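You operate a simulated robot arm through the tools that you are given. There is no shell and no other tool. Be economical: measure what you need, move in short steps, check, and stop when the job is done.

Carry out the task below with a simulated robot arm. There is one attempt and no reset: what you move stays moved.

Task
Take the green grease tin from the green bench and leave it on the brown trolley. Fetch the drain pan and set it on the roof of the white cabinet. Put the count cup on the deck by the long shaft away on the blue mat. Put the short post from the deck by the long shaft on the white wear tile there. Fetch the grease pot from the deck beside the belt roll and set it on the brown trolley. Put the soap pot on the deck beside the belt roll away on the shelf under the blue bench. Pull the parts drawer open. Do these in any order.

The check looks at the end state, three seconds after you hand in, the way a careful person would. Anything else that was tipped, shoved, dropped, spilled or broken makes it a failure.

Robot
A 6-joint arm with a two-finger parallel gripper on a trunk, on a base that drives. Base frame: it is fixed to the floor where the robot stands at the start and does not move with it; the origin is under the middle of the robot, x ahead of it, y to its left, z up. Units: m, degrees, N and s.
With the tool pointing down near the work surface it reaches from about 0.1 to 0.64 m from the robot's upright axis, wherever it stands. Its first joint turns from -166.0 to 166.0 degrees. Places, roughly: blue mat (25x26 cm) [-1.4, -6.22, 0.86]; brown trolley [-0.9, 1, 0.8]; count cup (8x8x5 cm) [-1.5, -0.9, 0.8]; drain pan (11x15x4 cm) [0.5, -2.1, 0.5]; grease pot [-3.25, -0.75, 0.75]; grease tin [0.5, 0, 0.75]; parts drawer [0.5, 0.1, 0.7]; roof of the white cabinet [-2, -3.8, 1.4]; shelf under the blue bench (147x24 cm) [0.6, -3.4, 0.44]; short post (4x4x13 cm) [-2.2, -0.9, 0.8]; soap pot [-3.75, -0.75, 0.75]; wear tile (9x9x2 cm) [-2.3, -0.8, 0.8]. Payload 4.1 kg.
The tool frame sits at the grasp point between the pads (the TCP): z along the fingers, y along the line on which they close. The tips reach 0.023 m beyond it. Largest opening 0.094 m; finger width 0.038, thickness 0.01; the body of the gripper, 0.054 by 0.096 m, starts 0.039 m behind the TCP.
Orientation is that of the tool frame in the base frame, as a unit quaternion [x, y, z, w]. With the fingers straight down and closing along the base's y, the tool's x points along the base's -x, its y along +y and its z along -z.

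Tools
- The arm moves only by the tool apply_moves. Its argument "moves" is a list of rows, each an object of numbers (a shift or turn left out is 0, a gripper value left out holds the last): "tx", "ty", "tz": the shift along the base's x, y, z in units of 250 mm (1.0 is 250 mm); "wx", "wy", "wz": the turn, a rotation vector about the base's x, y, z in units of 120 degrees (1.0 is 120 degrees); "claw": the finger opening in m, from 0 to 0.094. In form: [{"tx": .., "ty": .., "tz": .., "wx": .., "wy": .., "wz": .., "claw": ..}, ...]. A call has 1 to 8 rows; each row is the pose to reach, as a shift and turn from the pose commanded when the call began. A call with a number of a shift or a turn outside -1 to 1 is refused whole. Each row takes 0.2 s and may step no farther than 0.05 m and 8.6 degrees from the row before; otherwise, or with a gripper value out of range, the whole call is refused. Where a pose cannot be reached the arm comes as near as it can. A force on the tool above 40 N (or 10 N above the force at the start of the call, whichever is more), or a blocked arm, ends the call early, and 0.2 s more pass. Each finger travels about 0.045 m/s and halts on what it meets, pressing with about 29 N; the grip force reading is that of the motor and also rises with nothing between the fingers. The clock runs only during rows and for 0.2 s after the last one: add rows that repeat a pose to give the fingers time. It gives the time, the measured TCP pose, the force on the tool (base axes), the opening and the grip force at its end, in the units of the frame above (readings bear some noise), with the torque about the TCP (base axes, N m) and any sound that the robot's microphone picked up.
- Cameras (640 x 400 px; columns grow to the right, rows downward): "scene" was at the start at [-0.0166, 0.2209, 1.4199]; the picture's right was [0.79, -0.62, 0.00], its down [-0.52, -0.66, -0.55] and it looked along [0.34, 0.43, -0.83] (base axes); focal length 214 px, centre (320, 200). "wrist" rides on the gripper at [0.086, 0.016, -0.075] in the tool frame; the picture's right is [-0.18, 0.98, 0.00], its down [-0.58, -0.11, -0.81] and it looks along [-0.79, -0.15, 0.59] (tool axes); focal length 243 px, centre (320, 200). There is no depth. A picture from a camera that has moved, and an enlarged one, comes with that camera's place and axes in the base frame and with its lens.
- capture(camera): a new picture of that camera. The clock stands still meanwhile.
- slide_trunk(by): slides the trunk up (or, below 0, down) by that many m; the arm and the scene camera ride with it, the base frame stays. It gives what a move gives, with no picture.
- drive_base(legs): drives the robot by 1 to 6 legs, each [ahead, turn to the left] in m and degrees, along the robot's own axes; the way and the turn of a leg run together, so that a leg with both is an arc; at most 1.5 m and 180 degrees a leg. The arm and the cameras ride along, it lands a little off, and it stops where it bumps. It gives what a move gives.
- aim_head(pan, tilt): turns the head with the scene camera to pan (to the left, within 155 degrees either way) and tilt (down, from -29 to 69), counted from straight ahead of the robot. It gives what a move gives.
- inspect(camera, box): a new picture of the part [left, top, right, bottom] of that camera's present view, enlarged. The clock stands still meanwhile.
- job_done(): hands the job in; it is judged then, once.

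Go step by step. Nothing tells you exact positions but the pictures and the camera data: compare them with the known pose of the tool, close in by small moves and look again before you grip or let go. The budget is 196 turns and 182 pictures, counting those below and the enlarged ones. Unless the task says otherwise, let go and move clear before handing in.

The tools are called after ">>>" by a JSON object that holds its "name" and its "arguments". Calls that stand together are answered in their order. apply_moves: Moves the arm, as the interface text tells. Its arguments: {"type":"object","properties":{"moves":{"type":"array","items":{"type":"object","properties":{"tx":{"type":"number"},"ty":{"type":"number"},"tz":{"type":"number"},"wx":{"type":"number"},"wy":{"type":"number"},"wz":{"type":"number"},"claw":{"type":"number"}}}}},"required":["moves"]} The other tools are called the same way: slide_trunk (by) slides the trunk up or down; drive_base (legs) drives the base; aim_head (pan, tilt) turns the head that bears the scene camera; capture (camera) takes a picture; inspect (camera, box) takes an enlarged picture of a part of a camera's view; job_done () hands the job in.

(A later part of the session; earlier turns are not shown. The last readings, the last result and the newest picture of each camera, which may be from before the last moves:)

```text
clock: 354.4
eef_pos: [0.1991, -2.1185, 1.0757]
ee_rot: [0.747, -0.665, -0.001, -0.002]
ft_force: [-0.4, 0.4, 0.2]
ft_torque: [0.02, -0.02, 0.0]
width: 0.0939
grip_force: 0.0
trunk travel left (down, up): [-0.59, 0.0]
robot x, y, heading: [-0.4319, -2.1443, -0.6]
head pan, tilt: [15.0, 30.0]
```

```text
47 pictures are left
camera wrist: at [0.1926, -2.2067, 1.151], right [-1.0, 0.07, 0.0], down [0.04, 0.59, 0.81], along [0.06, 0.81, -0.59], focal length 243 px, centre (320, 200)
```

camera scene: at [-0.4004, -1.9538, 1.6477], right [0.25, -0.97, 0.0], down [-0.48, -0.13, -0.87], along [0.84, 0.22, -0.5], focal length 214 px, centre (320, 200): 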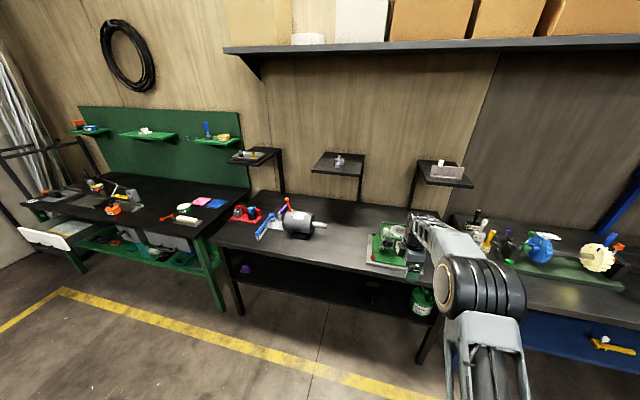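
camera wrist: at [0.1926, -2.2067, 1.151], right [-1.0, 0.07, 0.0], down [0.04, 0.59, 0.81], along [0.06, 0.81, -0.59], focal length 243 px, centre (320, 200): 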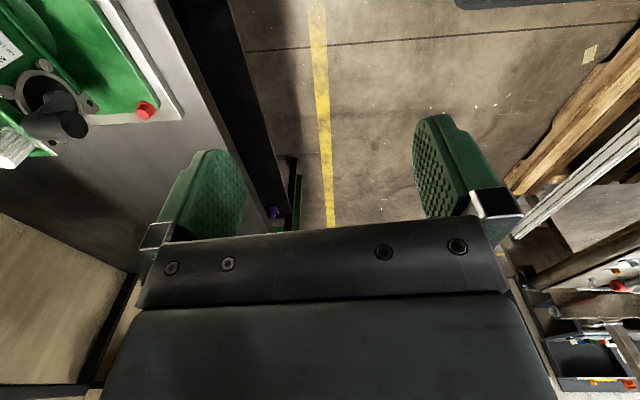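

Lower the trunk to look under the black bench.

>>> {"name": "slide_trunk", "arguments": {"by": -0.4}}

>>> {"name": "aim_head", "arguments": {"pan": 5, "tilt": 28}}

>>> {"name": "capture", "arguments": {"camera": "scene"}}

```text
clock: 358.2
eef_pos: [0.1992, -2.1168, 0.6756]
ee_rot: [0.746, -0.666, 0.0, -0.001]
ft_force: [1.1, -0.3, 1.0]
ft_torque: [0.0, 0.03, 0.01]
width: 0.094
grip_force: 0.1
trunk travel left (down, up): [-0.19, 0.4]
robot x, y, heading: [-0.4268, -2.1402, -0.7]
head pan, tilt: [15.0, 30.0]
```

```text
clock: 358.9
eef_pos: [0.199, -2.118, 0.6751]
ee_rot: [0.746, -0.666, -0.002, -0.001]
ft_force: [0.4, -0.1, -0.4]
ft_torque: [0.02, -0.02, -0.01]
width: 0.094
grip_force: 0.0
trunk travel left (down, up): [-0.19, 0.4]
robot x, y, heading: [-0.4315, -2.1426, -0.7]
head pan, tilt: [5.0, 28.0]
```

```text
46 pictures are left
camera scene: at [-0.397, -1.9693, 1.2509], right [0.08, -1.0, 0.0], down [-0.47, -0.04, -0.88], along [0.88, 0.07, -0.47], focal length 214 px, centre (320, 200)
```

scene: 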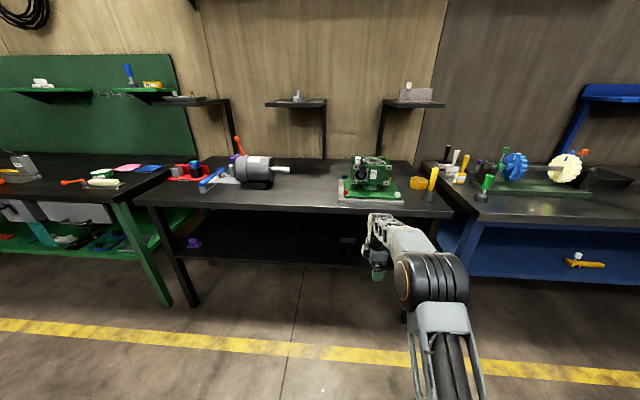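

>>> {"name": "inspect", "arguments": {"camera": "scene", "box": [160, 200, 460, 320]}}

```text
2.13 times, centred on (310, 260) of scene
camera zoom: at [-0.397, -1.9693, 1.2509], right [0.08, -1.0, 0.0], down [-0.47, -0.04, -0.88], along [0.88, 0.07, -0.47], focal length 458 px, centre (341, 72)
```

zoom: 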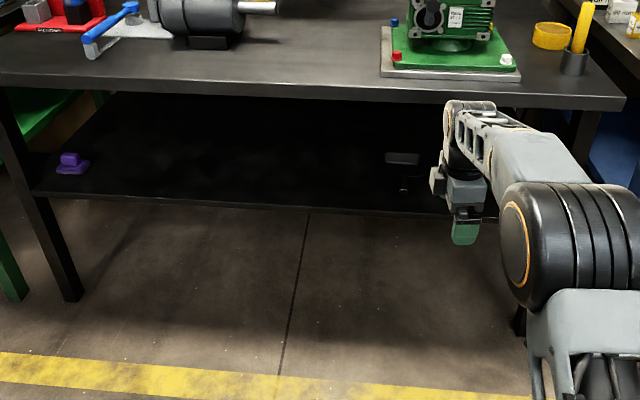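

>>> {"name": "inspect", "arguments": {"camera": "scene", "box": [310, 220, 390, 280]}}

>>> {"name": "drive_base", "arguments": {"legs": [[-0.25, 0]]}}

>>> {"name": "slide_trunk", "arguments": {"by": -0.19}}

>>> {"name": "aim_head", "arguments": {"pan": -5, "tilt": 25}}

>>> {"name": "inspect", "arguments": {"camera": "scene", "box": [200, 130, 440, 280]}}

```text
6.67 times, centred on (350, 250) of scene
camera zoom: at [-0.397, -1.9693, 1.2509], right [0.08, -1.0, 0.0], down [-0.47, -0.04, -0.88], along [0.88, 0.07, -0.47], focal length 1430 px, centre (120, -133)
```

zoom: 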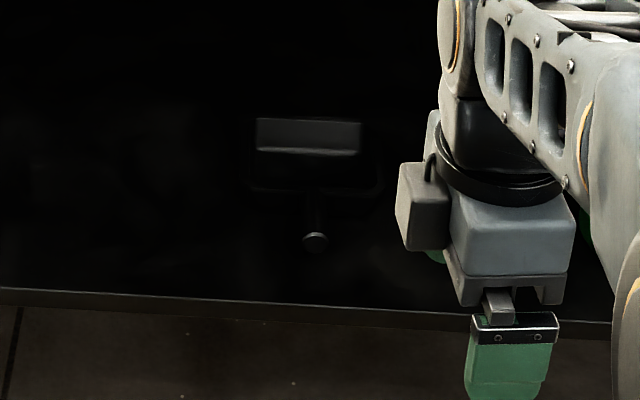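

```text
clock: 360.7
eef_pos: [-0.0328, -2.1207, 0.6877]
ee_rot: [0.743, -0.669, 0.007, -0.008]
ft_force: [0.4, 0.8, -0.5]
ft_torque: [0.01, 0.0, 0.0]
width: 0.094
grip_force: 0.0
trunk travel left (down, up): [-0.19, 0.4]
robot x, y, heading: [-0.6566, -2.1403, -1.1]
head pan, tilt: [5.0, 28.0]
stopped in leg 1: the robot was blocked; the commanded pose is now the measured one
```

```text
clock: 362.7
eef_pos: [-0.0322, -2.121, 0.4968]
ee_rot: [0.743, -0.669, 0.006, -0.006]
ft_force: [0.0, 0.1, 0.1]
ft_torque: [-0.03, 0.01, 0.0]
width: 0.0939
grip_force: 0.1
trunk travel left (down, up): [0.0, 0.59]
robot x, y, heading: [-0.6542, -2.1402, -1.3]
head pan, tilt: [5.0, 28.0]
```

```text
clock: 363.5
eef_pos: [-0.0334, -2.1201, 0.4957]
ee_rot: [0.743, -0.669, 0.006, -0.006]
ft_force: [-0.1, 0.6, -0.3]
ft_torque: [0.04, -0.04, 0.01]
width: 0.0939
grip_force: 0.0
trunk travel left (down, up): [0.0, 0.59]
robot x, y, heading: [-0.6577, -2.1416, -1.1]
head pan, tilt: [-5.0, 25.0]
```

```text
2.67 times, centred on (320, 205) of scene
camera zoom: at [-0.6053, -1.9829, 1.0678], right [-0.1, -0.99, 0.0], down [-0.43, 0.04, -0.9], along [0.9, -0.09, -0.44], focal length 572 px, centre (320, 187)
```

zoom: 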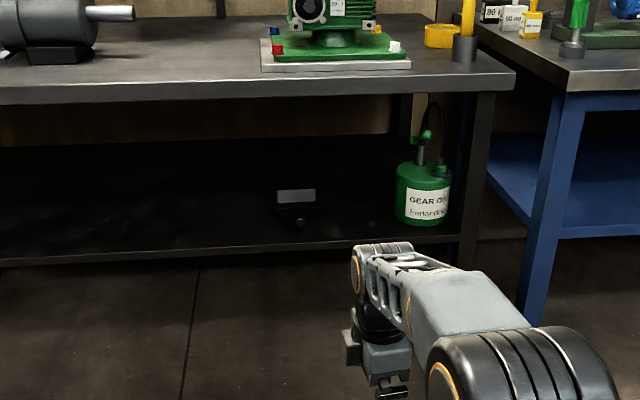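

I bumped something behind me; checking it.

>>> {"name": "drive_base", "arguments": {"legs": [[0.06, 0]]}}

>>> {"name": "aim_head", "arguments": {"pan": -150, "tilt": 45}}

>>> {"name": "capture", "arguments": {"camera": "scene"}}

>>> {"name": "aim_head", "arguments": {"pan": 150, "tilt": 45}}

>>> {"name": "capture", "arguments": {"camera": "scene"}}

```text
clock: 364.4
eef_pos: [0.0264, -2.1217, 0.4946]
ee_rot: [0.743, -0.669, 0.007, -0.007]
ft_force: [-0.5, 0.5, -0.1]
ft_torque: [-0.03, 0.01, -0.01]
width: 0.0942
grip_force: 0.1
trunk travel left (down, up): [0.0, 0.59]
robot x, y, heading: [-0.5955, -2.1403, -0.9]
head pan, tilt: [-5.0, 25.0]
```

```text
clock: 366.7
eef_pos: [0.0269, -2.12, 0.4956]
ee_rot: [0.743, -0.669, 0.006, -0.007]
ft_force: [-0.1, -0.2, 0.1]
ft_torque: [0.0, 0.01, 0.01]
width: 0.0938
grip_force: 0.0
trunk travel left (down, up): [0.0, 0.59]
robot x, y, heading: [-0.5933, -2.1421, -1.2]
head pan, tilt: [-150.0, 45.0]
```

```text
42 pictures are left
camera scene: at [-0.7225, -2.0137, 1.0352], right [-0.49, 0.87, 0.0], down [0.62, 0.34, -0.71], along [-0.62, -0.34, -0.71], focal length 214 px, centre (320, 200)
```

scene: 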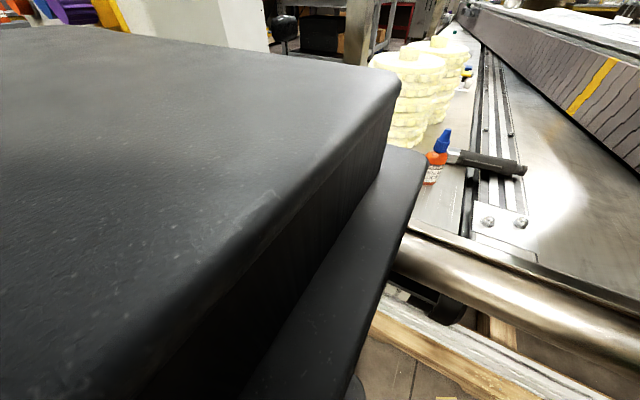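

```text
clock: 370.8
eef_pos: [0.0266, -2.1217, 0.4946]
ee_rot: [0.744, -0.668, 0.007, -0.008]
ft_force: [0.9, 0.0, -0.2]
ft_torque: [-0.01, -0.03, 0.0]
width: 0.0942
grip_force: 0.0
trunk travel left (down, up): [0.0, 0.59]
robot x, y, heading: [-0.596, -2.1427, -1.1]
head pan, tilt: [150.0, 45.0]
```

```text
41 pictures are left
camera scene: at [-0.721, -1.9323, 1.0352], right [0.52, 0.86, 0.0], down [0.61, -0.36, -0.71], along [-0.61, 0.36, -0.71], focal length 214 px, centre (320, 200)
```

scene: 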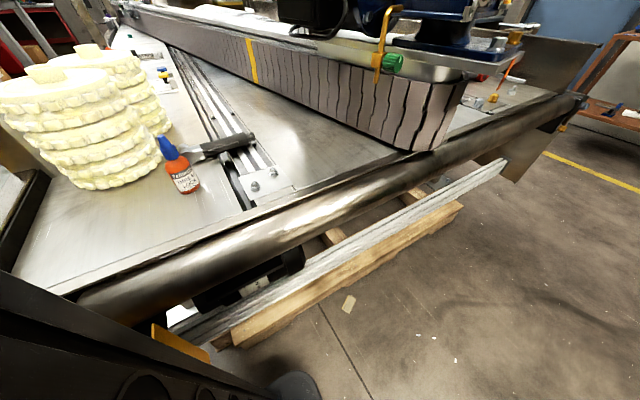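

Nothing tipped behind (it was the machine frame). The pan has a front handle with knob at about (0.413, −2.052, 0.511); I'll line up and pitch the tool horizontal to pinch the handle vertically.

>>> {"name": "drive_base", "arguments": {"legs": [[0.2, 0], [0, 91], [0.15, 0], [0, -90]]}}

>>> {"name": "apply_moves", "arguments": {"moves": [{"tz": 0.1, "wy": -0.07, "claw": 0.05}, {"tz": 0.2, "wy": -0.14}, {"tz": 0.3, "wy": -0.21}, {"tz": 0.3, "wy": -0.28}, {"tz": 0.3, "wy": -0.35}, {"tz": 0.3, "wy": -0.42}, {"tz": 0.3, "wy": -0.49}, {"tz": 0.3, "wy": -0.56}]}}

```text
clock: 381.1
eef_pos: [0.2173, -1.9524, 0.4944]
ee_rot: [0.756, -0.655, 0.007, -0.008]
ft_force: [-0.2, 0.0, 0.2]
ft_torque: [0.03, 0.0, -0.01]
width: 0.0938
grip_force: 0.1
trunk travel left (down, up): [0.0, 0.59]
robot x, y, heading: [-0.4, -1.9945, 1.5]
head pan, tilt: [150.0, 45.0]
```

```text
clock: 383.1
eef_pos: [0.2092, -1.9792, 0.5589]
ee_rot: [-0.538, 0.655, -0.409, 0.338]
ft_force: [0.2, 0.1, -1.0]
ft_torque: [0.01, -0.02, -0.01]
width: 0.0498
grip_force: 0.1
out of reach, approached as far as the arm can: row 7, 8
trunk travel left (down, up): [0.0, 0.59]
robot x, y, heading: [-0.4035, -1.9963, 1.4]
head pan, tilt: [150.0, 45.0]
stopped in row 8: the arm was blocked; the commanded pose is now the measured one
```

>>> {"name": "apply_moves", "arguments": {"moves": [{"tz": 0.15}, {"tx": 0.1, "tz": 0.3}, {"tx": 0.2, "tz": 0.4, "ty": -0.1, "wy": -0.05}, {"tx": 0.3, "tz": 0.4, "ty": -0.2, "wy": -0.1}, {"tx": 0.4, "tz": 0.4, "ty": -0.3, "wy": -0.15}, {"tx": 0.4, "tz": 0.4, "ty": -0.3, "wy": -0.21}]}}

>>> {"name": "aim_head", "arguments": {"pan": 10, "tilt": 40}}

>>> {"name": "capture", "arguments": {"camera": "scene"}}

```text
clock: 384.5
eef_pos: [0.3132, -2.0412, 0.6635]
ee_rot: [-0.433, 0.568, -0.519, 0.47]
ft_force: [-1.0, -0.6, 0.2]
ft_torque: [0.04, 0.01, 0.03]
width: 0.05
grip_force: 0.1
out of reach, approached as far as the arm can: row 6
trunk travel left (down, up): [0.0, 0.59]
robot x, y, heading: [-0.4034, -1.9997, 1.5]
head pan, tilt: [150.0, 45.0]
```

```text
clock: 386.7
eef_pos: [0.312, -2.0419, 0.6624]
ee_rot: [-0.433, 0.569, -0.518, 0.469]
ft_force: [-0.4, 0.1, 0.3]
ft_torque: [-0.03, 0.02, -0.03]
width: 0.0502
grip_force: 0.1
trunk travel left (down, up): [0.0, 0.59]
robot x, y, heading: [-0.4004, -1.9978, 0.9]
head pan, tilt: [10.0, 40.0]
```

```text
40 pictures are left
camera scene: at [-0.3826, -1.8167, 1.0424], right [0.2, -0.98, 0.0], down [-0.63, -0.13, -0.77], along [0.75, 0.15, -0.64], focal length 214 px, centre (320, 200)
```

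scene: 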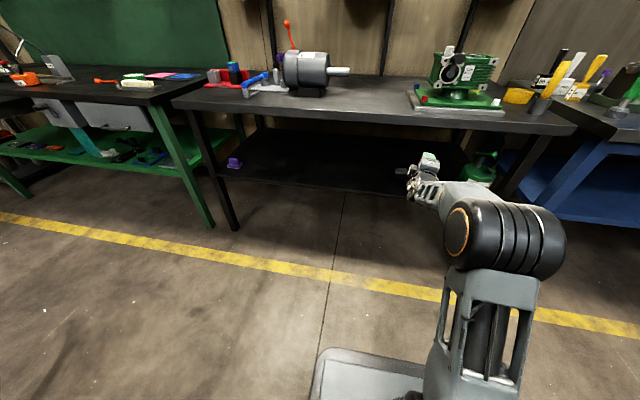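

>>> {"name": "apply_moves", "arguments": {"moves": [{"tx": -0.04, "tz": -0.12, "wz": 0.03}, {"tx": -0.08, "tz": -0.26, "wz": 0.06}, {"tx": -0.12, "tz": -0.4, "wz": 0.085}, {"tx": -0.16, "tz": -0.52, "wz": 0.085}, {"tx": -0.16, "tz": -0.6, "wz": 0.085}]}}

>>> {"name": "capture", "arguments": {"camera": "wrist"}}

>>> {"name": "inspect", "arguments": {"camera": "scene", "box": [320, 110, 520, 235]}}

```text
clock: 387.9
eef_pos: [0.2792, -1.944, 0.5311]
ee_rot: [-0.465, 0.548, -0.491, 0.493]
ft_force: [0.0, -0.5, -0.7]
ft_torque: [-0.02, 0.01, -0.03]
width: 0.0501
grip_force: 0.1
out of reach, approached as far as the arm can: row 1, 2, 3, 4, 5
trunk travel left (down, up): [0.0, 0.59]
robot x, y, heading: [-0.4031, -1.9945, 1.4]
head pan, tilt: [10.0, 40.0]
```

```text
39 pictures are left
camera wrist: at [0.1984, -2.0238, 0.5119], right [-0.01, 0.27, -0.96], down [-0.75, 0.63, 0.18], along [0.66, 0.73, 0.19], focal length 243 px, centre (320, 200)
```

wrist: 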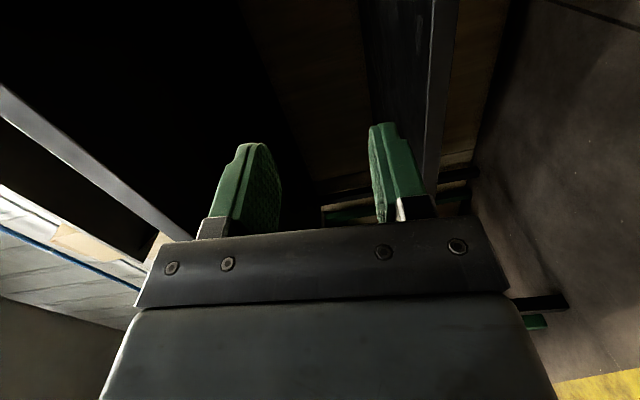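

```text
3.20 times, centred on (420, 172) of scene
camera zoom: at [-0.3827, -1.8167, 1.0425], right [0.2, -0.98, 0.0], down [-0.63, -0.13, -0.77], along [0.75, 0.15, -0.64], focal length 686 px, centre (0, 288)
```

zoom: 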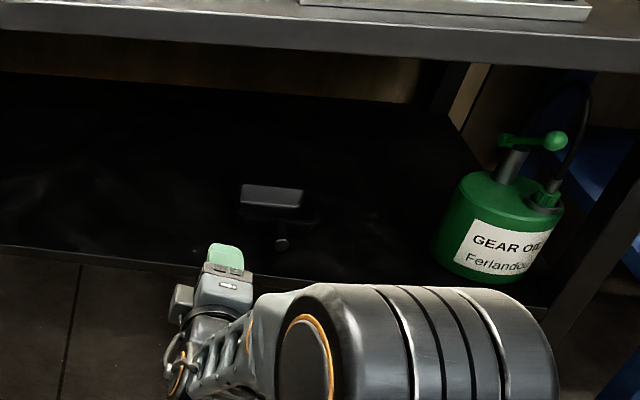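

>>> {"name": "drive_base", "arguments": {"legs": [[0, -91.4], [0.143, 0], [0, 94]]}}

>>> {"name": "inspect", "arguments": {"camera": "scene", "box": [280, 110, 480, 235]}}

>>> {"name": "capture", "arguments": {"camera": "wrist"}}

```text
clock: 397.0
eef_pos: [0.2794, -2.0856, 0.5321]
ee_rot: [-0.466, 0.547, -0.49, 0.494]
ft_force: [-0.2, -0.4, 0.1]
ft_torque: [0.0, 0.0, -0.01]
width: 0.0499
grip_force: 0.1
trunk travel left (down, up): [0.0, 0.59]
robot x, y, heading: [-0.4044, -2.1394, 1.5]
head pan, tilt: [10.0, 40.0]
```

```text
3.20 times, centred on (380, 172) of scene
camera zoom: at [-0.3846, -1.9598, 1.0424], right [0.2, -0.98, 0.0], down [-0.63, -0.13, -0.77], along [0.75, 0.15, -0.64], focal length 686 px, centre (128, 288)
```

zoom: 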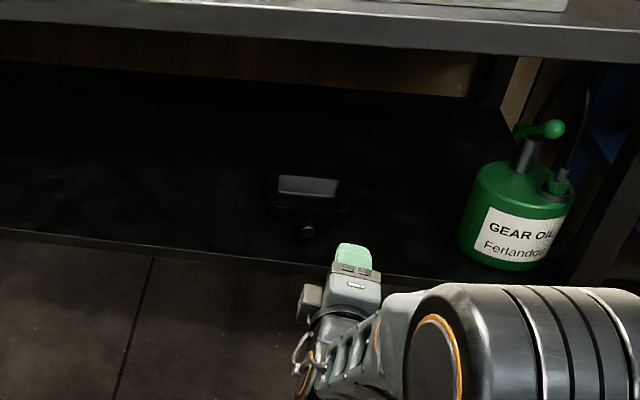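

```text
36 pictures are left
camera wrist: at [0.197, -2.1656, 0.5121], right [-0.01, 0.27, -0.96], down [-0.75, 0.63, 0.18], along [0.66, 0.73, 0.19], focal length 243 px, centre (320, 200)
```

wrist: 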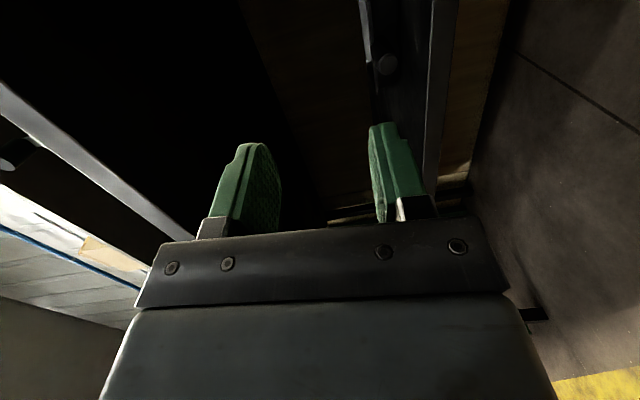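

The knob/handle end triangulates to (0.463, −2.054, 0.467). I'll lower the arm in front of the shelf, shift laterally, then drive straight in.

>>> {"name": "apply_moves", "arguments": {"moves": [{"ty": 0.05, "tz": -0.08, "wy": 0.02, "claw": 0.036}, {"ty": 0.1, "tz": -0.16, "wy": 0.04}, {"ty": 0.115, "tz": -0.25, "wy": 0.05}, {"ty": 0.115, "tz": -0.25, "wy": 0.05}]}}

>>> {"name": "capture", "arguments": {"camera": "wrist"}}

```text
clock: 398.0
eef_pos: [0.2796, -2.0578, 0.4712]
ee_rot: [-0.491, 0.572, -0.464, 0.465]
ft_force: [-0.5, 0.5, 0.1]
ft_torque: [0.01, 0.03, -0.05]
width: 0.036
grip_force: 0.1
trunk travel left (down, up): [0.0, 0.59]
robot x, y, heading: [-0.4001, -2.1387, 1.3]
head pan, tilt: [10.0, 40.0]
```

```text
35 pictures are left
camera wrist: at [0.1959, -2.1364, 0.4593], right [-0.11, 0.27, -0.96], down [-0.73, 0.63, 0.26], along [0.67, 0.73, 0.12], focal length 243 px, centre (320, 200)
```

wrist: 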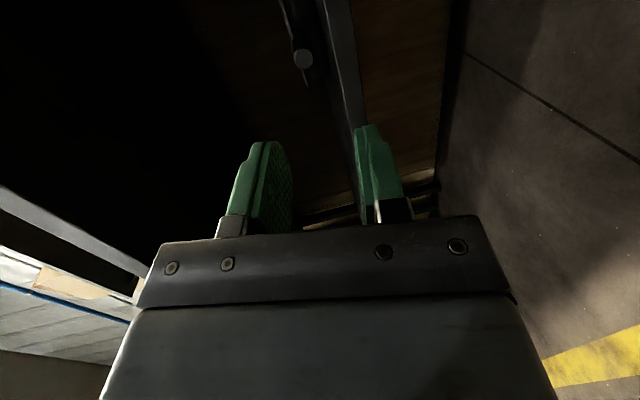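

>>> {"name": "apply_moves", "arguments": {"moves": [{"tz": 0.008, "claw": 0.034}, {"tz": 0.008, "claw": 0.034}]}}

>>> {"name": "drive_base", "arguments": {"legs": [[0.14, 0]]}}

>>> {"name": "capture", "arguments": {"camera": "wrist"}}

```text
clock: 398.6
eef_pos: [0.2793, -2.0567, 0.4724]
ee_rot: [-0.492, 0.572, -0.465, 0.464]
ft_force: [0.4, 0.0, 0.6]
ft_torque: [-0.02, -0.02, 0.0]
width: 0.0339
grip_force: 0.0
trunk travel left (down, up): [0.0, 0.59]
robot x, y, heading: [-0.4042, -2.1408, 1.3]
head pan, tilt: [10.0, 40.0]
```

```text
clock: 400.0
eef_pos: [0.4219, -2.0545, 0.4708]
ee_rot: [-0.49, 0.572, -0.465, 0.465]
ft_force: [0.7, 0.1, -0.4]
ft_torque: [0.01, 0.0, 0.0]
width: 0.0341
grip_force: 0.0
trunk travel left (down, up): [0.0, 0.59]
robot x, y, heading: [-0.2591, -2.1342, 1.0]
head pan, tilt: [10.0, 40.0]
```

```text
34 pictures are left
camera wrist: at [0.3393, -2.1332, 0.4608], right [-0.11, 0.27, -0.96], down [-0.73, 0.63, 0.26], along [0.67, 0.73, 0.12], focal length 243 px, centre (320, 200)
```

wrist: 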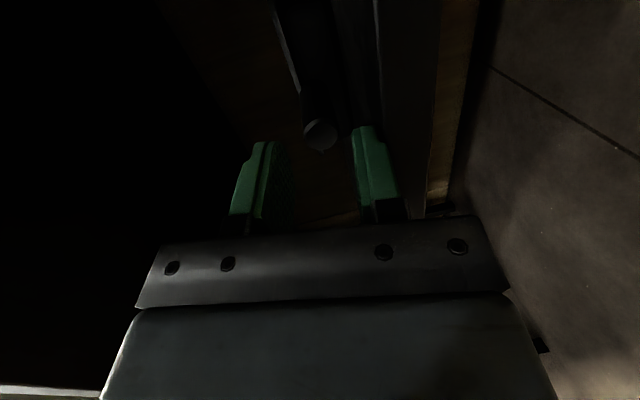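

>>> {"name": "drive_base", "arguments": {"legs": [[0.05, 0]]}}

>>> {"name": "apply_moves", "arguments": {"moves": [{"claw": 0.02}, {"claw": 0.0}, {"claw": 0.0}, {"claw": 0.0}]}}

>>> {"name": "apply_moves", "arguments": {"moves": [{"tz": 0.03}, {"tz": 0.06}, {"tz": 0.1}]}}

>>> {"name": "capture", "arguments": {"camera": "wrist"}}

>>> {"name": "inspect", "arguments": {"camera": "scene", "box": [280, 90, 480, 215]}}

```text
clock: 400.9
eef_pos: [0.4628, -2.0522, 0.4717]
ee_rot: [-0.492, 0.573, -0.464, 0.463]
ft_force: [-19.3, -4.0, 12.3]
ft_torque: [0.17, 1.05, 0.76]
width: 0.0329
grip_force: 0.0
trunk travel left (down, up): [0.0, 0.59]
robot x, y, heading: [-0.2164, -2.136, 1.7]
head pan, tilt: [10.0, 40.0]
stopped in leg 1: the force on the tool passed its limit at 105 N (the readings are from after the stop); the commanded pose is now the measured one
```

```text
clock: 401.9
eef_pos: [0.4636, -2.0532, 0.4729]
ee_rot: [-0.493, 0.573, -0.464, 0.462]
ft_force: [-26.8, -3.6, 14.5]
ft_torque: [0.27, 0.51, 0.81]
width: 0.0232
grip_force: 29.1
trunk travel left (down, up): [0.0, 0.59]
robot x, y, heading: [-0.2173, -2.1372, 1.5]
head pan, tilt: [10.0, 40.0]
```

```text
clock: 402.8
eef_pos: [0.4641, -2.0518, 0.4955]
ee_rot: [-0.493, 0.574, -0.463, 0.462]
ft_force: [-0.7, 0.6, -1.8]
ft_torque: [0.03, 0.07, 0.0]
width: 0.0214
grip_force: 29.0
trunk travel left (down, up): [0.0, 0.59]
robot x, y, heading: [-0.2206, -2.1369, 1.3]
head pan, tilt: [10.0, 40.0]
```

```text
33 pictures are left
camera wrist: at [0.3809, -2.1319, 0.4845], right [-0.12, 0.27, -0.96], down [-0.73, 0.63, 0.27], along [0.67, 0.73, 0.12], focal length 243 px, centre (320, 200)
```

wrist: 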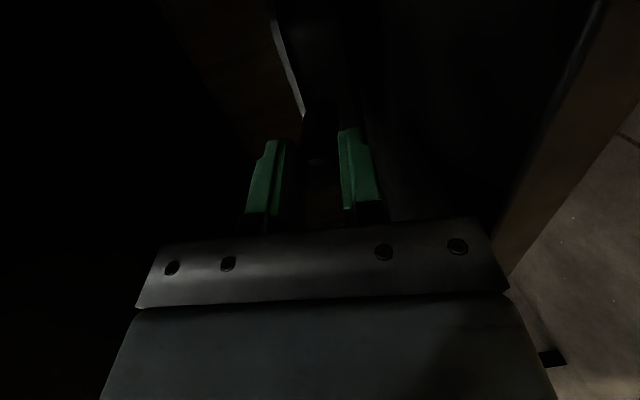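

```text
3.20 times, centred on (380, 152) of scene
camera zoom: at [-0.1971, -1.9553, 1.0424], right [0.2, -0.98, 0.0], down [-0.63, -0.13, -0.77], along [0.75, 0.15, -0.64], focal length 686 px, centre (128, 352)
```

zoom: 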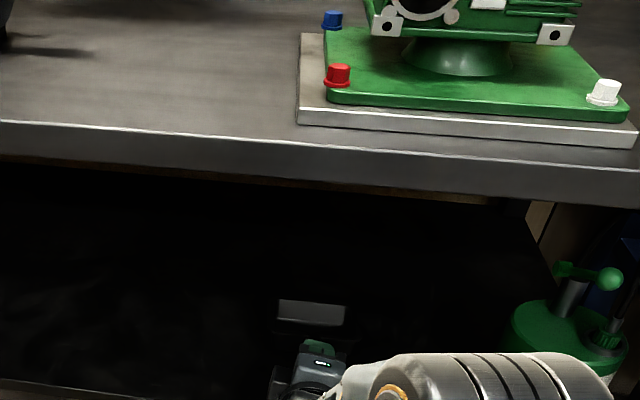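

>>> {"name": "apply_moves", "arguments": {"moves": [{"tz": 0.08}]}}

>>> {"name": "drive_base", "arguments": {"legs": [[-0.22, 0]]}}

>>> {"name": "capture", "arguments": {"camera": "scene"}}

```text
clock: 403.1
eef_pos: [0.4632, -2.0531, 0.5152]
ee_rot: [-0.493, 0.574, -0.463, 0.461]
ft_force: [-0.1, -0.1, -1.4]
ft_torque: [-0.04, 0.12, -0.02]
width: 0.0216
grip_force: 29.0
trunk travel left (down, up): [0.0, 0.59]
robot x, y, heading: [-0.2161, -2.1378, 1.3]
head pan, tilt: [10.0, 40.0]
```

```text
clock: 404.8
eef_pos: [0.2442, -2.0614, 0.5152]
ee_rot: [-0.492, 0.575, -0.464, 0.461]
ft_force: [0.3, -0.3, -1.7]
ft_torque: [-0.02, 0.09, 0.01]
width: 0.0215
grip_force: 28.6
trunk travel left (down, up): [0.0, 0.59]
robot x, y, heading: [-0.438, -2.143, 1.3]
head pan, tilt: [10.0, 40.0]
```

```text
31 pictures are left
camera scene: at [-0.4166, -1.9602, 1.0424], right [0.19, -0.98, 0.0], down [-0.63, -0.12, -0.77], along [0.75, 0.15, -0.64], focal length 214 px, centre (320, 200)
```

scene: 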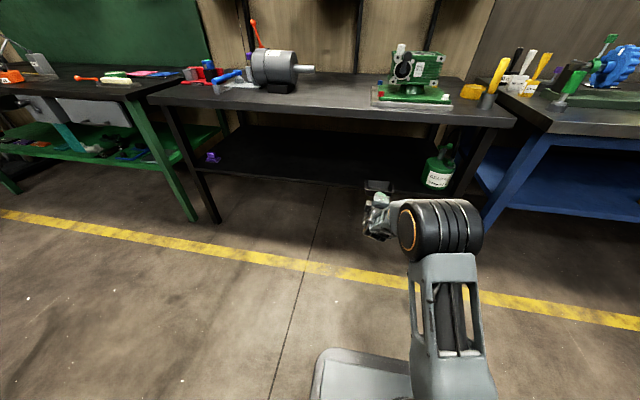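

Pan is held level. Raise trunk and arm to roof height here in the open.

>>> {"name": "slide_trunk", "arguments": {"by": 0.4}}

>>> {"name": "slide_trunk", "arguments": {"by": 0.19}}

>>> {"name": "apply_moves", "arguments": {"moves": [{"tz": 0.18, "tx": -0.03}, {"tz": 0.36, "tx": -0.06}, {"tz": 0.54, "tx": -0.1}, {"tz": 0.72, "tx": -0.14}, {"tz": 0.9, "tx": -0.18}, {"tz": 1.0, "tx": -0.2}]}}

>>> {"name": "apply_moves", "arguments": {"moves": [{"tz": 0.18}, {"tz": 0.36}, {"tz": 0.56}]}}

>>> {"name": "aim_head", "arguments": {"pan": 10, "tilt": 10}}

>>> {"name": "capture", "arguments": {"camera": "scene"}}

```text
clock: 408.7
eef_pos: [0.2437, -2.0605, 0.9151]
ee_rot: [-0.492, 0.575, -0.464, 0.461]
ft_force: [0.0, -0.7, -1.0]
ft_torque: [0.04, 0.15, 0.02]
width: 0.0213
grip_force: 28.6
trunk travel left (down, up): [-0.4, 0.19]
robot x, y, heading: [-0.4404, -2.1381, 1.1]
head pan, tilt: [10.0, 40.0]
```

```text
clock: 410.8
eef_pos: [0.2452, -2.0611, 1.1048]
ee_rot: [-0.492, 0.575, -0.464, 0.46]
ft_force: [0.2, 0.9, -2.3]
ft_torque: [0.01, 0.15, -0.02]
width: 0.0215
grip_force: 28.3
trunk travel left (down, up): [-0.59, 0.0]
robot x, y, heading: [-0.4368, -2.1397, 0.9]
head pan, tilt: [10.0, 40.0]
```

```text
clock: 412.1
eef_pos: [0.1915, -2.0576, 1.3548]
ee_rot: [-0.492, 0.574, -0.464, 0.462]
ft_force: [-0.5, -0.2, -1.9]
ft_torque: [0.04, 0.08, 0.03]
width: 0.0213
grip_force: 28.9
trunk travel left (down, up): [-0.59, 0.0]
robot x, y, heading: [-0.4321, -2.142, 1.1]
head pan, tilt: [10.0, 40.0]
```

```text
clock: 412.9
eef_pos: [0.1931, -2.0612, 1.4955]
ee_rot: [-0.491, 0.575, -0.464, 0.46]
ft_force: [-0.4, -0.2, -1.0]
ft_torque: [0.04, 0.1, -0.01]
width: 0.0212
grip_force: 29.0
trunk travel left (down, up): [-0.59, 0.0]
robot x, y, heading: [-0.4338, -2.1417, 1.1]
head pan, tilt: [10.0, 40.0]
```

```text
clock: 413.9
eef_pos: [0.1936, -2.0607, 1.4953]
ee_rot: [-0.491, 0.575, -0.465, 0.461]
ft_force: [0.0, 0.9, -1.6]
ft_torque: [-0.01, 0.08, 0.0]
width: 0.0214
grip_force: 29.0
trunk travel left (down, up): [-0.59, 0.0]
robot x, y, heading: [-0.4386, -2.1399, 1.1]
head pan, tilt: [10.0, 10.0]
```

```text
30 pictures are left
camera scene: at [-0.4087, -1.9586, 1.68], right [0.19, -0.98, 0.0], down [-0.17, -0.03, -0.98], along [0.97, 0.19, -0.17], focal length 214 px, centre (320, 200)
```

scene: 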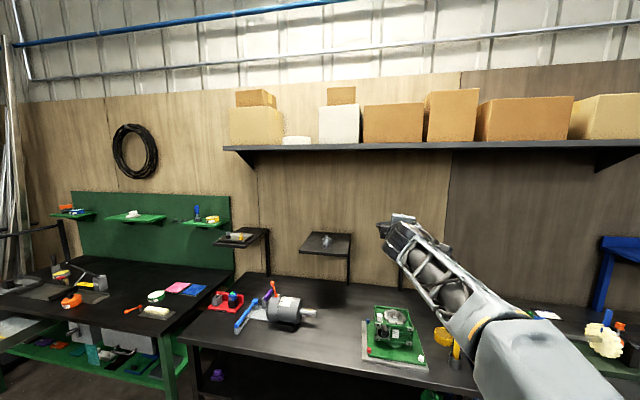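

>>> {"name": "drive_base", "arguments": {"legs": [[0, -91], [0.81, 0], [0, -90], [0.9, 0]]}}

>>> {"name": "aim_head", "arguments": {"pan": 20, "tilt": 25}}

>>> {"name": "capture", "arguments": {"camera": "scene"}}

```text
clock: 430.1
eef_pos: [-1.9208, -3.0921, 1.4935]
ee_rot: [0.568, 0.5, -0.467, -0.458]
ft_force: [-0.8, 0.0, -1.6]
ft_torque: [-0.02, -0.1, 0.0]
width: 0.0214
grip_force: 29.0
trunk travel left (down, up): [-0.59, 0.0]
robot x, y, heading: [-1.2915, -2.9921, -177.6]
head pan, tilt: [10.0, 10.0]
```

```text
clock: 430.9
eef_pos: [-1.9192, -3.0919, 1.4945]
ee_rot: [0.568, 0.499, -0.467, -0.458]
ft_force: [-0.1, -0.1, -1.1]
ft_torque: [-0.03, -0.09, 0.01]
width: 0.0216
grip_force: 29.0
trunk travel left (down, up): [-0.59, 0.0]
robot x, y, heading: [-1.2905, -2.9948, -177.5]
head pan, tilt: [20.0, 25.0]
```

```text
29 pictures are left
camera scene: at [-1.3094, -3.1951, 1.6558], right [-0.38, 0.92, 0.0], down [0.39, 0.16, -0.91], along [-0.84, -0.35, -0.42], focal length 214 px, centre (320, 200)
```

scene: 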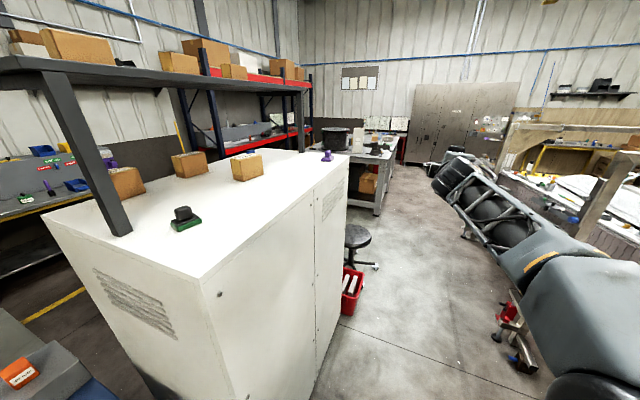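

Roof triangulates to z≈1.348, north edge y≈−3.52; free spot around (−1.82, −3.64). Moving into position facing the cabinet.

>>> {"name": "drive_base", "arguments": {"legs": [[0, -24.7], [0.648, 0], [0, 112.2]]}}

>>> {"name": "aim_head", "arguments": {"pan": 15, "tilt": 35}}

>>> {"name": "capture", "arguments": {"camera": "scene"}}

```text
clock: 440.4
eef_pos: [-1.8266, -3.3799, 1.4946]
ee_rot: [0.068, 0.753, -0.654, -0.01]
ft_force: [0.1, 0.3, -1.3]
ft_torque: [0.1, 0.0, -0.05]
width: 0.0214
grip_force: 29.4
trunk travel left (down, up): [-0.59, 0.0]
robot x, y, heading: [-1.8874, -2.7466, -90.4]
head pan, tilt: [20.0, 25.0]
```

```text
clock: 441.2
eef_pos: [-1.8266, -3.3809, 1.4931]
ee_rot: [0.067, 0.753, -0.654, -0.01]
ft_force: [0.0, 0.0, -1.3]
ft_torque: [0.1, -0.01, 0.01]
width: 0.0212
grip_force: 28.9
trunk travel left (down, up): [-0.59, 0.0]
robot x, y, heading: [-1.891, -2.7496, -90.4]
head pan, tilt: [15.0, 35.0]
```

```text
28 pictures are left
camera scene: at [-1.7027, -2.7762, 1.64], right [-0.97, -0.25, 0.0], down [-0.15, 0.55, -0.82], along [0.21, -0.79, -0.57], focal length 214 px, centre (320, 200)
```

scene: 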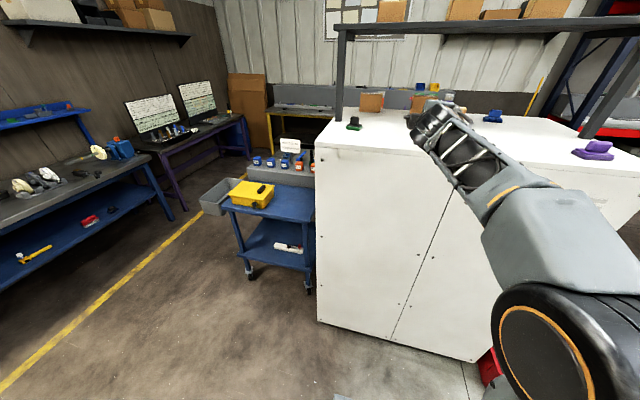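

>>> {"name": "drive_base", "arguments": {"legs": [[0.16, 0]]}}

>>> {"name": "apply_moves", "arguments": {"moves": [{"tz": -0.15}, {"tz": -0.28}, {"tz": -0.36}]}}

>>> {"name": "inspect", "arguments": {"camera": "scene", "box": [320, 80, 520, 205]}}

>>> {"name": "capture", "arguments": {"camera": "wrist"}}

```text
clock: 442.6
eef_pos: [-1.8274, -3.5437, 1.4944]
ee_rot: [0.068, 0.754, -0.654, -0.01]
ft_force: [-0.5, -1.0, -2.0]
ft_torque: [0.1, -0.03, -0.03]
width: 0.021
grip_force: 29.0
trunk travel left (down, up): [-0.59, 0.0]
robot x, y, heading: [-1.8911, -2.9122, -90.4]
head pan, tilt: [15.0, 35.0]
```

```text
clock: 443.4
eef_pos: [-1.8277, -3.5421, 1.4051]
ee_rot: [0.068, 0.753, -0.654, -0.011]
ft_force: [-1.0, -2.7, 3.4]
ft_torque: [-0.72, 0.05, -0.09]
width: 0.0226
grip_force: 28.9
trunk travel left (down, up): [-0.59, 0.0]
robot x, y, heading: [-1.8894, -2.9107, -90.2]
head pan, tilt: [15.0, 35.0]
```

```text
3.20 times, centred on (420, 142) of scene
camera zoom: at [-1.7036, -2.9375, 1.6401], right [-0.97, -0.25, 0.0], down [-0.15, 0.55, -0.82], along [0.21, -0.79, -0.57], focal length 686 px, centre (0, 384)
```

zoom: 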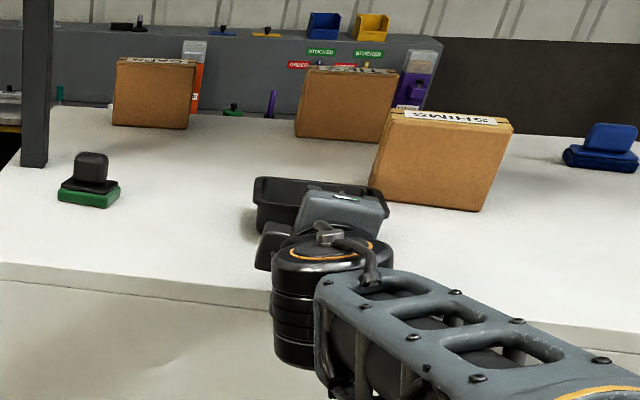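

```text
26 pictures are left
camera wrist: at [-1.9047, -3.457, 1.395], right [0.27, 0.11, -0.96], down [0.65, 0.71, 0.27], along [0.71, -0.69, 0.12], focal length 243 px, centre (320, 200)
```

wrist: 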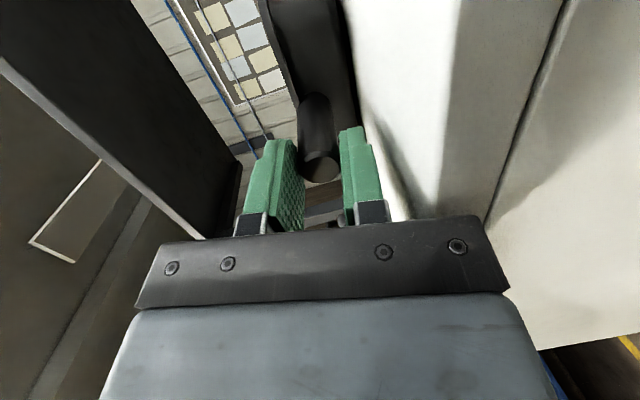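

>>> {"name": "apply_moves", "arguments": {"moves": [{"tz": -0.02}, {"tz": -0.04}]}}

>>> {"name": "inspect", "arguments": {"camera": "wrist", "box": [220, 0, 460, 200]}}

```text
clock: 444.0
eef_pos: [-1.8281, -3.5399, 1.3969]
ee_rot: [0.068, 0.752, -0.656, -0.01]
ft_force: [0.9, -1.6, 14.0]
ft_torque: [-0.85, 0.07, 0.18]
width: 0.0231
grip_force: 29.2
trunk travel left (down, up): [-0.59, 0.0]
robot x, y, heading: [-1.8921, -2.9109, -90.4]
head pan, tilt: [15.0, 35.0]
```

```text
2.00 times, centred on (340, 100) of wrist
camera zoom: at [-1.9043, -3.4556, 1.3873], right [0.27, 0.11, -0.96], down [0.65, 0.71, 0.26], along [0.71, -0.69, 0.12], focal length 485 px, centre (280, 400)
```

zoom: 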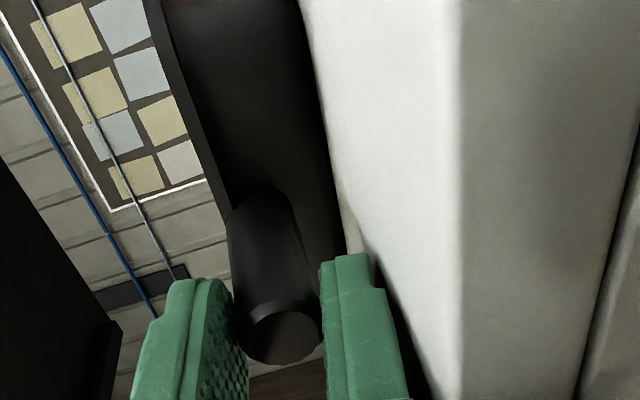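

>>> {"name": "apply_moves", "arguments": {"moves": [{"tz": 0.008}, {"tz": 0.008, "claw": 0.03}, {"tz": 0.008, "claw": 0.034}, {"tz": 0.008, "claw": 0.034}]}}

>>> {"name": "drive_base", "arguments": {"legs": [[-0.14, 0]]}}

>>> {"name": "inspect", "arguments": {"camera": "scene", "box": [320, 80, 520, 205]}}

```text
clock: 445.0
eef_pos: [-1.8272, -3.54, 1.3987]
ee_rot: [0.068, 0.753, -0.655, -0.011]
ft_force: [0.2, 0.8, 16.2]
ft_torque: [0.1, 0.26, 0.02]
width: 0.027
grip_force: 0.0
trunk travel left (down, up): [-0.59, 0.0]
robot x, y, heading: [-1.8929, -2.9135, -90.1]
head pan, tilt: [15.0, 35.0]
```

```text
clock: 446.3
eef_pos: [-1.8286, -3.399, 1.3975]
ee_rot: [0.069, 0.753, -0.654, -0.011]
ft_force: [-0.5, -1.0, -0.7]
ft_torque: [-0.01, 0.01, 0.06]
width: 0.0339
grip_force: 0.0
trunk travel left (down, up): [-0.59, 0.0]
robot x, y, heading: [-1.8939, -2.7687, -90.5]
head pan, tilt: [15.0, 35.0]
```

```text
3.20 times, centred on (420, 142) of scene
camera zoom: at [-1.7028, -2.7954, 1.64], right [-0.97, -0.25, 0.0], down [-0.14, 0.55, -0.82], along [0.21, -0.79, -0.57], focal length 686 px, centre (0, 384)
```

zoom: 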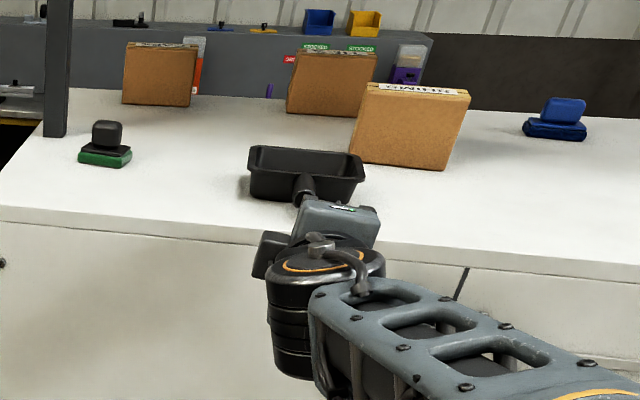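

Pan is on the roof. Now restore the tool to point down on the way out and drive around to the soap pot.

>>> {"name": "drive_base", "arguments": {"legs": [[0, 70], [0.64, 0], [0, 20.5], [0.87, 0]]}}

>>> {"name": "apply_moves", "arguments": {"moves": [{"wx": 0.0, "wy": 0.068}, {"wy": 0.136, "tz": -0.1}, {"wy": 0.204, "tz": -0.2}, {"wy": 0.272, "tz": -0.3}, {"wy": 0.34, "tz": -0.4}, {"wy": 0.408, "tz": -0.5}, {"wy": 0.476, "tz": -0.6}, {"wy": 0.544, "tz": -0.7}]}}

```text
clock: 458.1
eef_pos: [0.1957, -2.9329, 1.3976]
ee_rot: [-0.485, 0.581, -0.469, 0.455]
ft_force: [-0.3, -0.3, 0.2]
ft_torque: [0.0, 0.01, -0.01]
width: 0.034
grip_force: 0.0
trunk travel left (down, up): [-0.59, 0.0]
robot x, y, heading: [-0.4353, -2.9999, -0.2]
head pan, tilt: [15.0, 35.0]
```

```text
clock: 459.9
eef_pos: [0.1957, -2.933, 1.2204]
ee_rot: [-0.663, 0.734, -0.132, 0.07]
ft_force: [-0.3, -0.3, 0.2]
ft_torque: [0.01, 0.05, 0.0]
width: 0.0342
grip_force: 0.1
trunk travel left (down, up): [-0.59, 0.0]
robot x, y, heading: [-0.435, -2.9999, -0.2]
head pan, tilt: [15.0, 35.0]
```

>>> {"name": "apply_moves", "arguments": {"moves": [{"wx": 0.0245, "wy": 0.067}, {"wx": 0.0489, "wy": 0.1345}]}}

>>> {"name": "aim_head", "arguments": {"pan": -20, "tilt": 38}}

>>> {"name": "capture", "arguments": {"camera": "scene"}}

```text
clock: 460.6
eef_pos: [0.1974, -2.9334, 1.2211]
ee_rot: [-0.67, 0.743, 0.0, 0.0]
ft_force: [1.0, -0.2, -0.6]
ft_torque: [-0.01, 0.0, 0.02]
width: 0.034
grip_force: 0.0
trunk travel left (down, up): [-0.59, 0.0]
robot x, y, heading: [-0.4383, -2.9984, -0.1]
head pan, tilt: [15.0, 35.0]
```

```text
clock: 461.6
eef_pos: [0.1961, -2.9333, 1.2208]
ee_rot: [-0.67, 0.742, -0.001, 0.001]
ft_force: [0.7, -0.2, -0.2]
ft_torque: [0.02, 0.01, -0.02]
width: 0.0343
grip_force: 0.0
trunk travel left (down, up): [-0.59, 0.0]
robot x, y, heading: [-0.4347, -2.9984, -0.1]
head pan, tilt: [-20.0, 38.0]
```

```text
23 pictures are left
camera scene: at [-0.4144, -2.8641, 1.6354], right [-0.34, -0.94, 0.0], down [-0.58, 0.21, -0.79], along [0.74, -0.27, -0.62], focal length 214 px, centre (320, 200)
```

scene: 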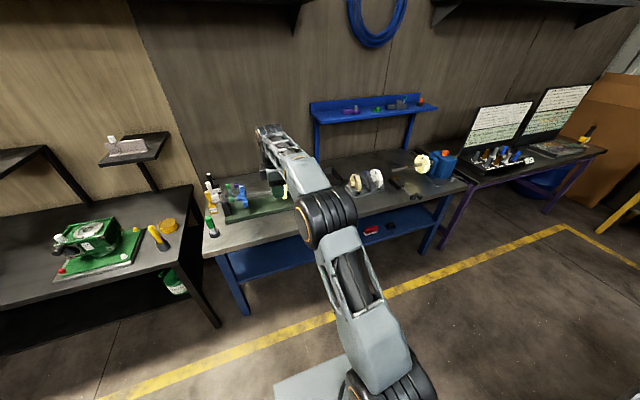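

Now drive round to the soap pot (north side of the machine).

>>> {"name": "drive_base", "arguments": {"legs": [[0, 90], [1.5, 0], [1.5, 0], [0.22, 0], [0, 90], [1.5, 0]]}}

```text
clock: 491.7
eef_pos: [-2.4658, 0.1529, 1.2215]
ee_rot: [0.751, 0.66, -0.001, -0.002]
ft_force: [0.0, 0.1, 1.1]
ft_torque: [-0.03, -0.04, 0.0]
width: 0.0342
grip_force: 0.1
trunk travel left (down, up): [-0.59, 0.0]
robot x, y, heading: [-1.8361, 0.2027, 178.3]
head pan, tilt: [-20.0, 38.0]
```

>>> {"name": "drive_base", "arguments": {"legs": [[1.5, 0], [0.38, 0], [0, 91.7], [0.42, 0]]}}

>>> {"name": "apply_moves", "arguments": {"moves": [{"ty": 0.1, "tz": -0.1, "claw": 0.094}, {"ty": 0.16, "tz": -0.2}, {"ty": 0.2, "tz": -0.35}]}}

>>> {"name": "capture", "arguments": {"camera": "wrist"}}

```text
clock: 507.1
eef_pos: [-3.6207, -0.7981, 1.2207]
ee_rot: [0.053, 0.999, -0.001, 0.001]
ft_force: [0.3, -0.5, -0.5]
ft_torque: [-0.02, -0.02, 0.0]
width: 0.034
grip_force: 0.0
trunk travel left (down, up): [-0.59, 0.0]
robot x, y, heading: [-3.6872, -0.1661, -90.2]
head pan, tilt: [-20.0, 38.0]
```

```text
clock: 507.9
eef_pos: [-3.6171, -0.7476, 1.1336]
ee_rot: [0.052, 0.999, -0.001, -0.001]
ft_force: [0.9, -0.1, -0.2]
ft_torque: [0.01, -0.02, -0.04]
width: 0.094
grip_force: 0.1
trunk travel left (down, up): [-0.59, 0.0]
robot x, y, heading: [-3.6849, -0.1693, -90.4]
head pan, tilt: [-20.0, 38.0]
```

```text
22 pictures are left
camera wrist: at [-3.7019, -0.7229, 1.209], right [0.29, 0.96, 0.0], down [0.57, -0.17, 0.81], along [0.77, -0.23, -0.59], focal length 243 px, centre (320, 200)
```

wrist: 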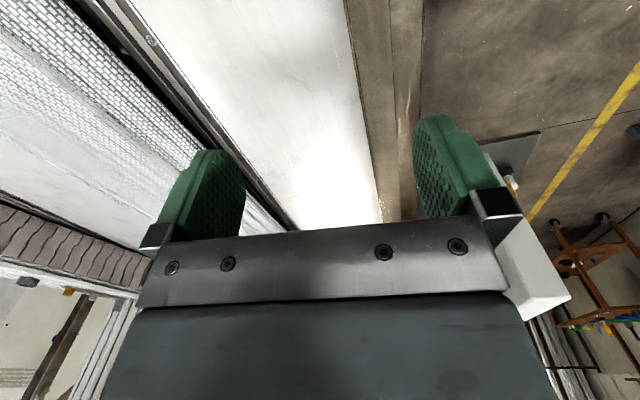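

>>> {"name": "drive_base", "arguments": {"legs": [[0.07, 0]]}}

>>> {"name": "apply_moves", "arguments": {"moves": [{"tx": -0.18}, {"tx": -0.36}, {"tx": -0.52, "ty": -0.03}, {"tx": -0.52, "ty": -0.04, "tz": -0.18}, {"tx": -0.52, "ty": -0.04, "tz": -0.36}, {"tx": -0.52, "ty": -0.04, "tz": -0.54}, {"tx": -0.52, "ty": -0.04, "tz": -0.74}]}}

>>> {"name": "capture", "arguments": {"camera": "wrist"}}

```text
clock: 508.9
eef_pos: [-3.6184, -0.8197, 1.1321]
ee_rot: [0.054, 0.999, -0.002, -0.001]
ft_force: [-0.2, -1.1, -0.5]
ft_torque: [0.03, 0.03, -0.02]
width: 0.0942
grip_force: 0.0
trunk travel left (down, up): [-0.59, 0.0]
robot x, y, heading: [-3.6859, -0.2417, -90.0]
head pan, tilt: [-20.0, 38.0]
```

```text
clock: 510.5
eef_pos: [-3.7481, -0.8286, 0.9448]
ee_rot: [0.053, 0.999, -0.001, 0.0]
ft_force: [0.1, 0.0, -0.2]
ft_torque: [0.01, -0.01, 0.0]
width: 0.0939
grip_force: 0.1
trunk travel left (down, up): [-0.59, 0.0]
robot x, y, heading: [-3.6891, -0.2375, -90.2]
head pan, tilt: [-20.0, 38.0]
```

```text
21 pictures are left
camera wrist: at [-3.8331, -0.8048, 1.0204], right [0.29, 0.96, 0.0], down [0.57, -0.17, 0.81], along [0.77, -0.23, -0.59], focal length 243 px, centre (320, 200)
```

wrist: 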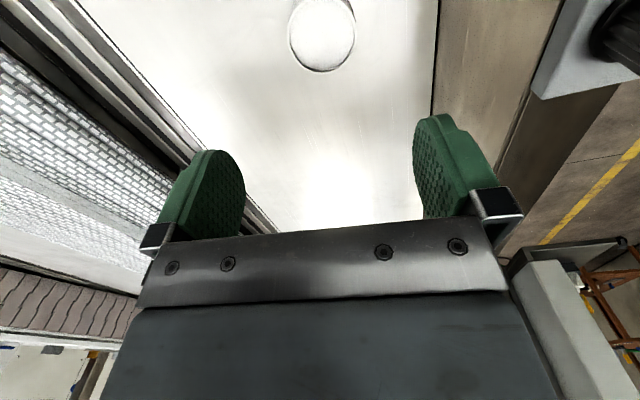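

>>> {"name": "apply_moves", "arguments": {"moves": [{"tx": -0.018, "ty": 0.006, "tz": -0.18, "claw": 0.085}, {"tx": -0.018, "ty": 0.006, "tz": -0.36}, {"tx": -0.018, "ty": 0.006, "tz": -0.48}]}}

>>> {"name": "capture", "arguments": {"camera": "wrist"}}

```text
clock: 511.3
eef_pos: [-3.7537, -0.8276, 0.8251]
ee_rot: [0.053, 0.999, -0.002, 0.0]
ft_force: [-0.6, 0.3, -0.2]
ft_torque: [0.02, 0.0, -0.02]
width: 0.0851
grip_force: 0.0
trunk travel left (down, up): [-0.59, 0.0]
robot x, y, heading: [-3.6857, -0.2406, -90.7]
head pan, tilt: [-20.0, 38.0]
```

```text
20 pictures are left
camera wrist: at [-3.8377, -0.8036, 0.9013], right [0.29, 0.96, 0.0], down [0.57, -0.17, 0.81], along [0.77, -0.23, -0.59], focal length 243 px, centre (320, 200)
```

wrist: 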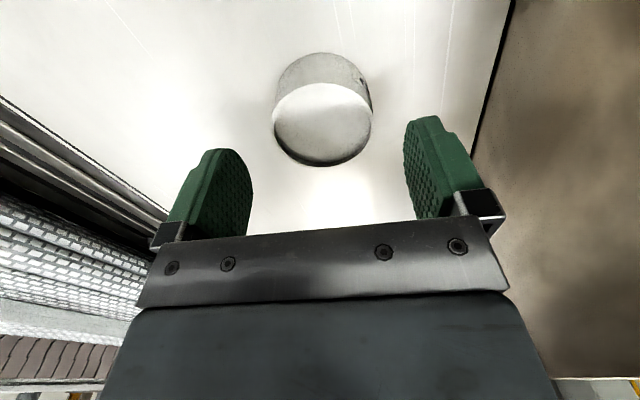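

>>> {"name": "apply_moves", "arguments": {"moves": [{"tz": -0.1}, {"tz": -0.18}, {"tz": -0.195}, {"tz": -0.195, "claw": 0.04}, {"tz": -0.195, "claw": 0.04}, {"tz": -0.195, "claw": 0.04}, {"tz": -0.195, "claw": 0.04}]}}

>>> {"name": "apply_moves", "arguments": {"moves": [{"tz": 0.08}, {"tz": 0.26}, {"tz": 0.44}, {"tz": 0.62}, {"tz": 0.8}, {"tz": 0.98}]}}

>>> {"name": "capture", "arguments": {"camera": "wrist"}}

```text
clock: 512.9
eef_pos: [-3.7533, -0.8283, 0.7783]
ee_rot: [0.054, 0.999, -0.001, -0.001]
ft_force: [-0.7, 0.0, 0.4]
ft_torque: [-0.03, -0.02, 0.0]
width: 0.0591
grip_force: 28.6
trunk travel left (down, up): [-0.59, 0.0]
robot x, y, heading: [-3.6844, -0.2347, -90.4]
head pan, tilt: [-20.0, 38.0]
```

```text
clock: 514.3
eef_pos: [-3.7514, -0.8263, 1.025]
ee_rot: [0.054, 0.999, -0.001, 0.0]
ft_force: [-0.2, -0.2, -1.9]
ft_torque: [0.0, 0.0, 0.04]
width: 0.0591
grip_force: 28.8
trunk travel left (down, up): [-0.59, 0.0]
robot x, y, heading: [-3.6837, -0.2371, -90.4]
head pan, tilt: [-20.0, 38.0]
```

```text
19 pictures are left
camera wrist: at [-3.8356, -0.8019, 1.1003], right [0.29, 0.96, 0.0], down [0.57, -0.17, 0.81], along [0.77, -0.23, -0.59], focal length 243 px, centre (320, 200)
```

wrist: 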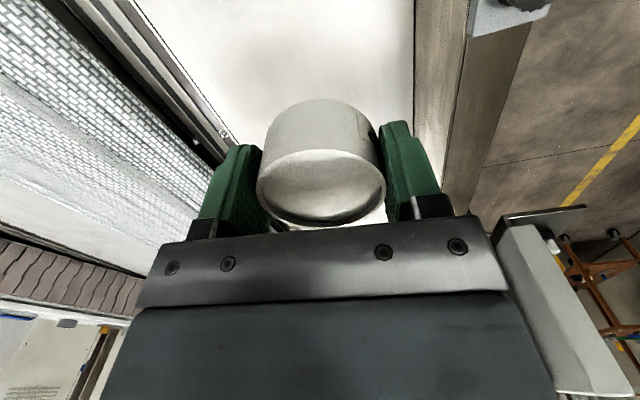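

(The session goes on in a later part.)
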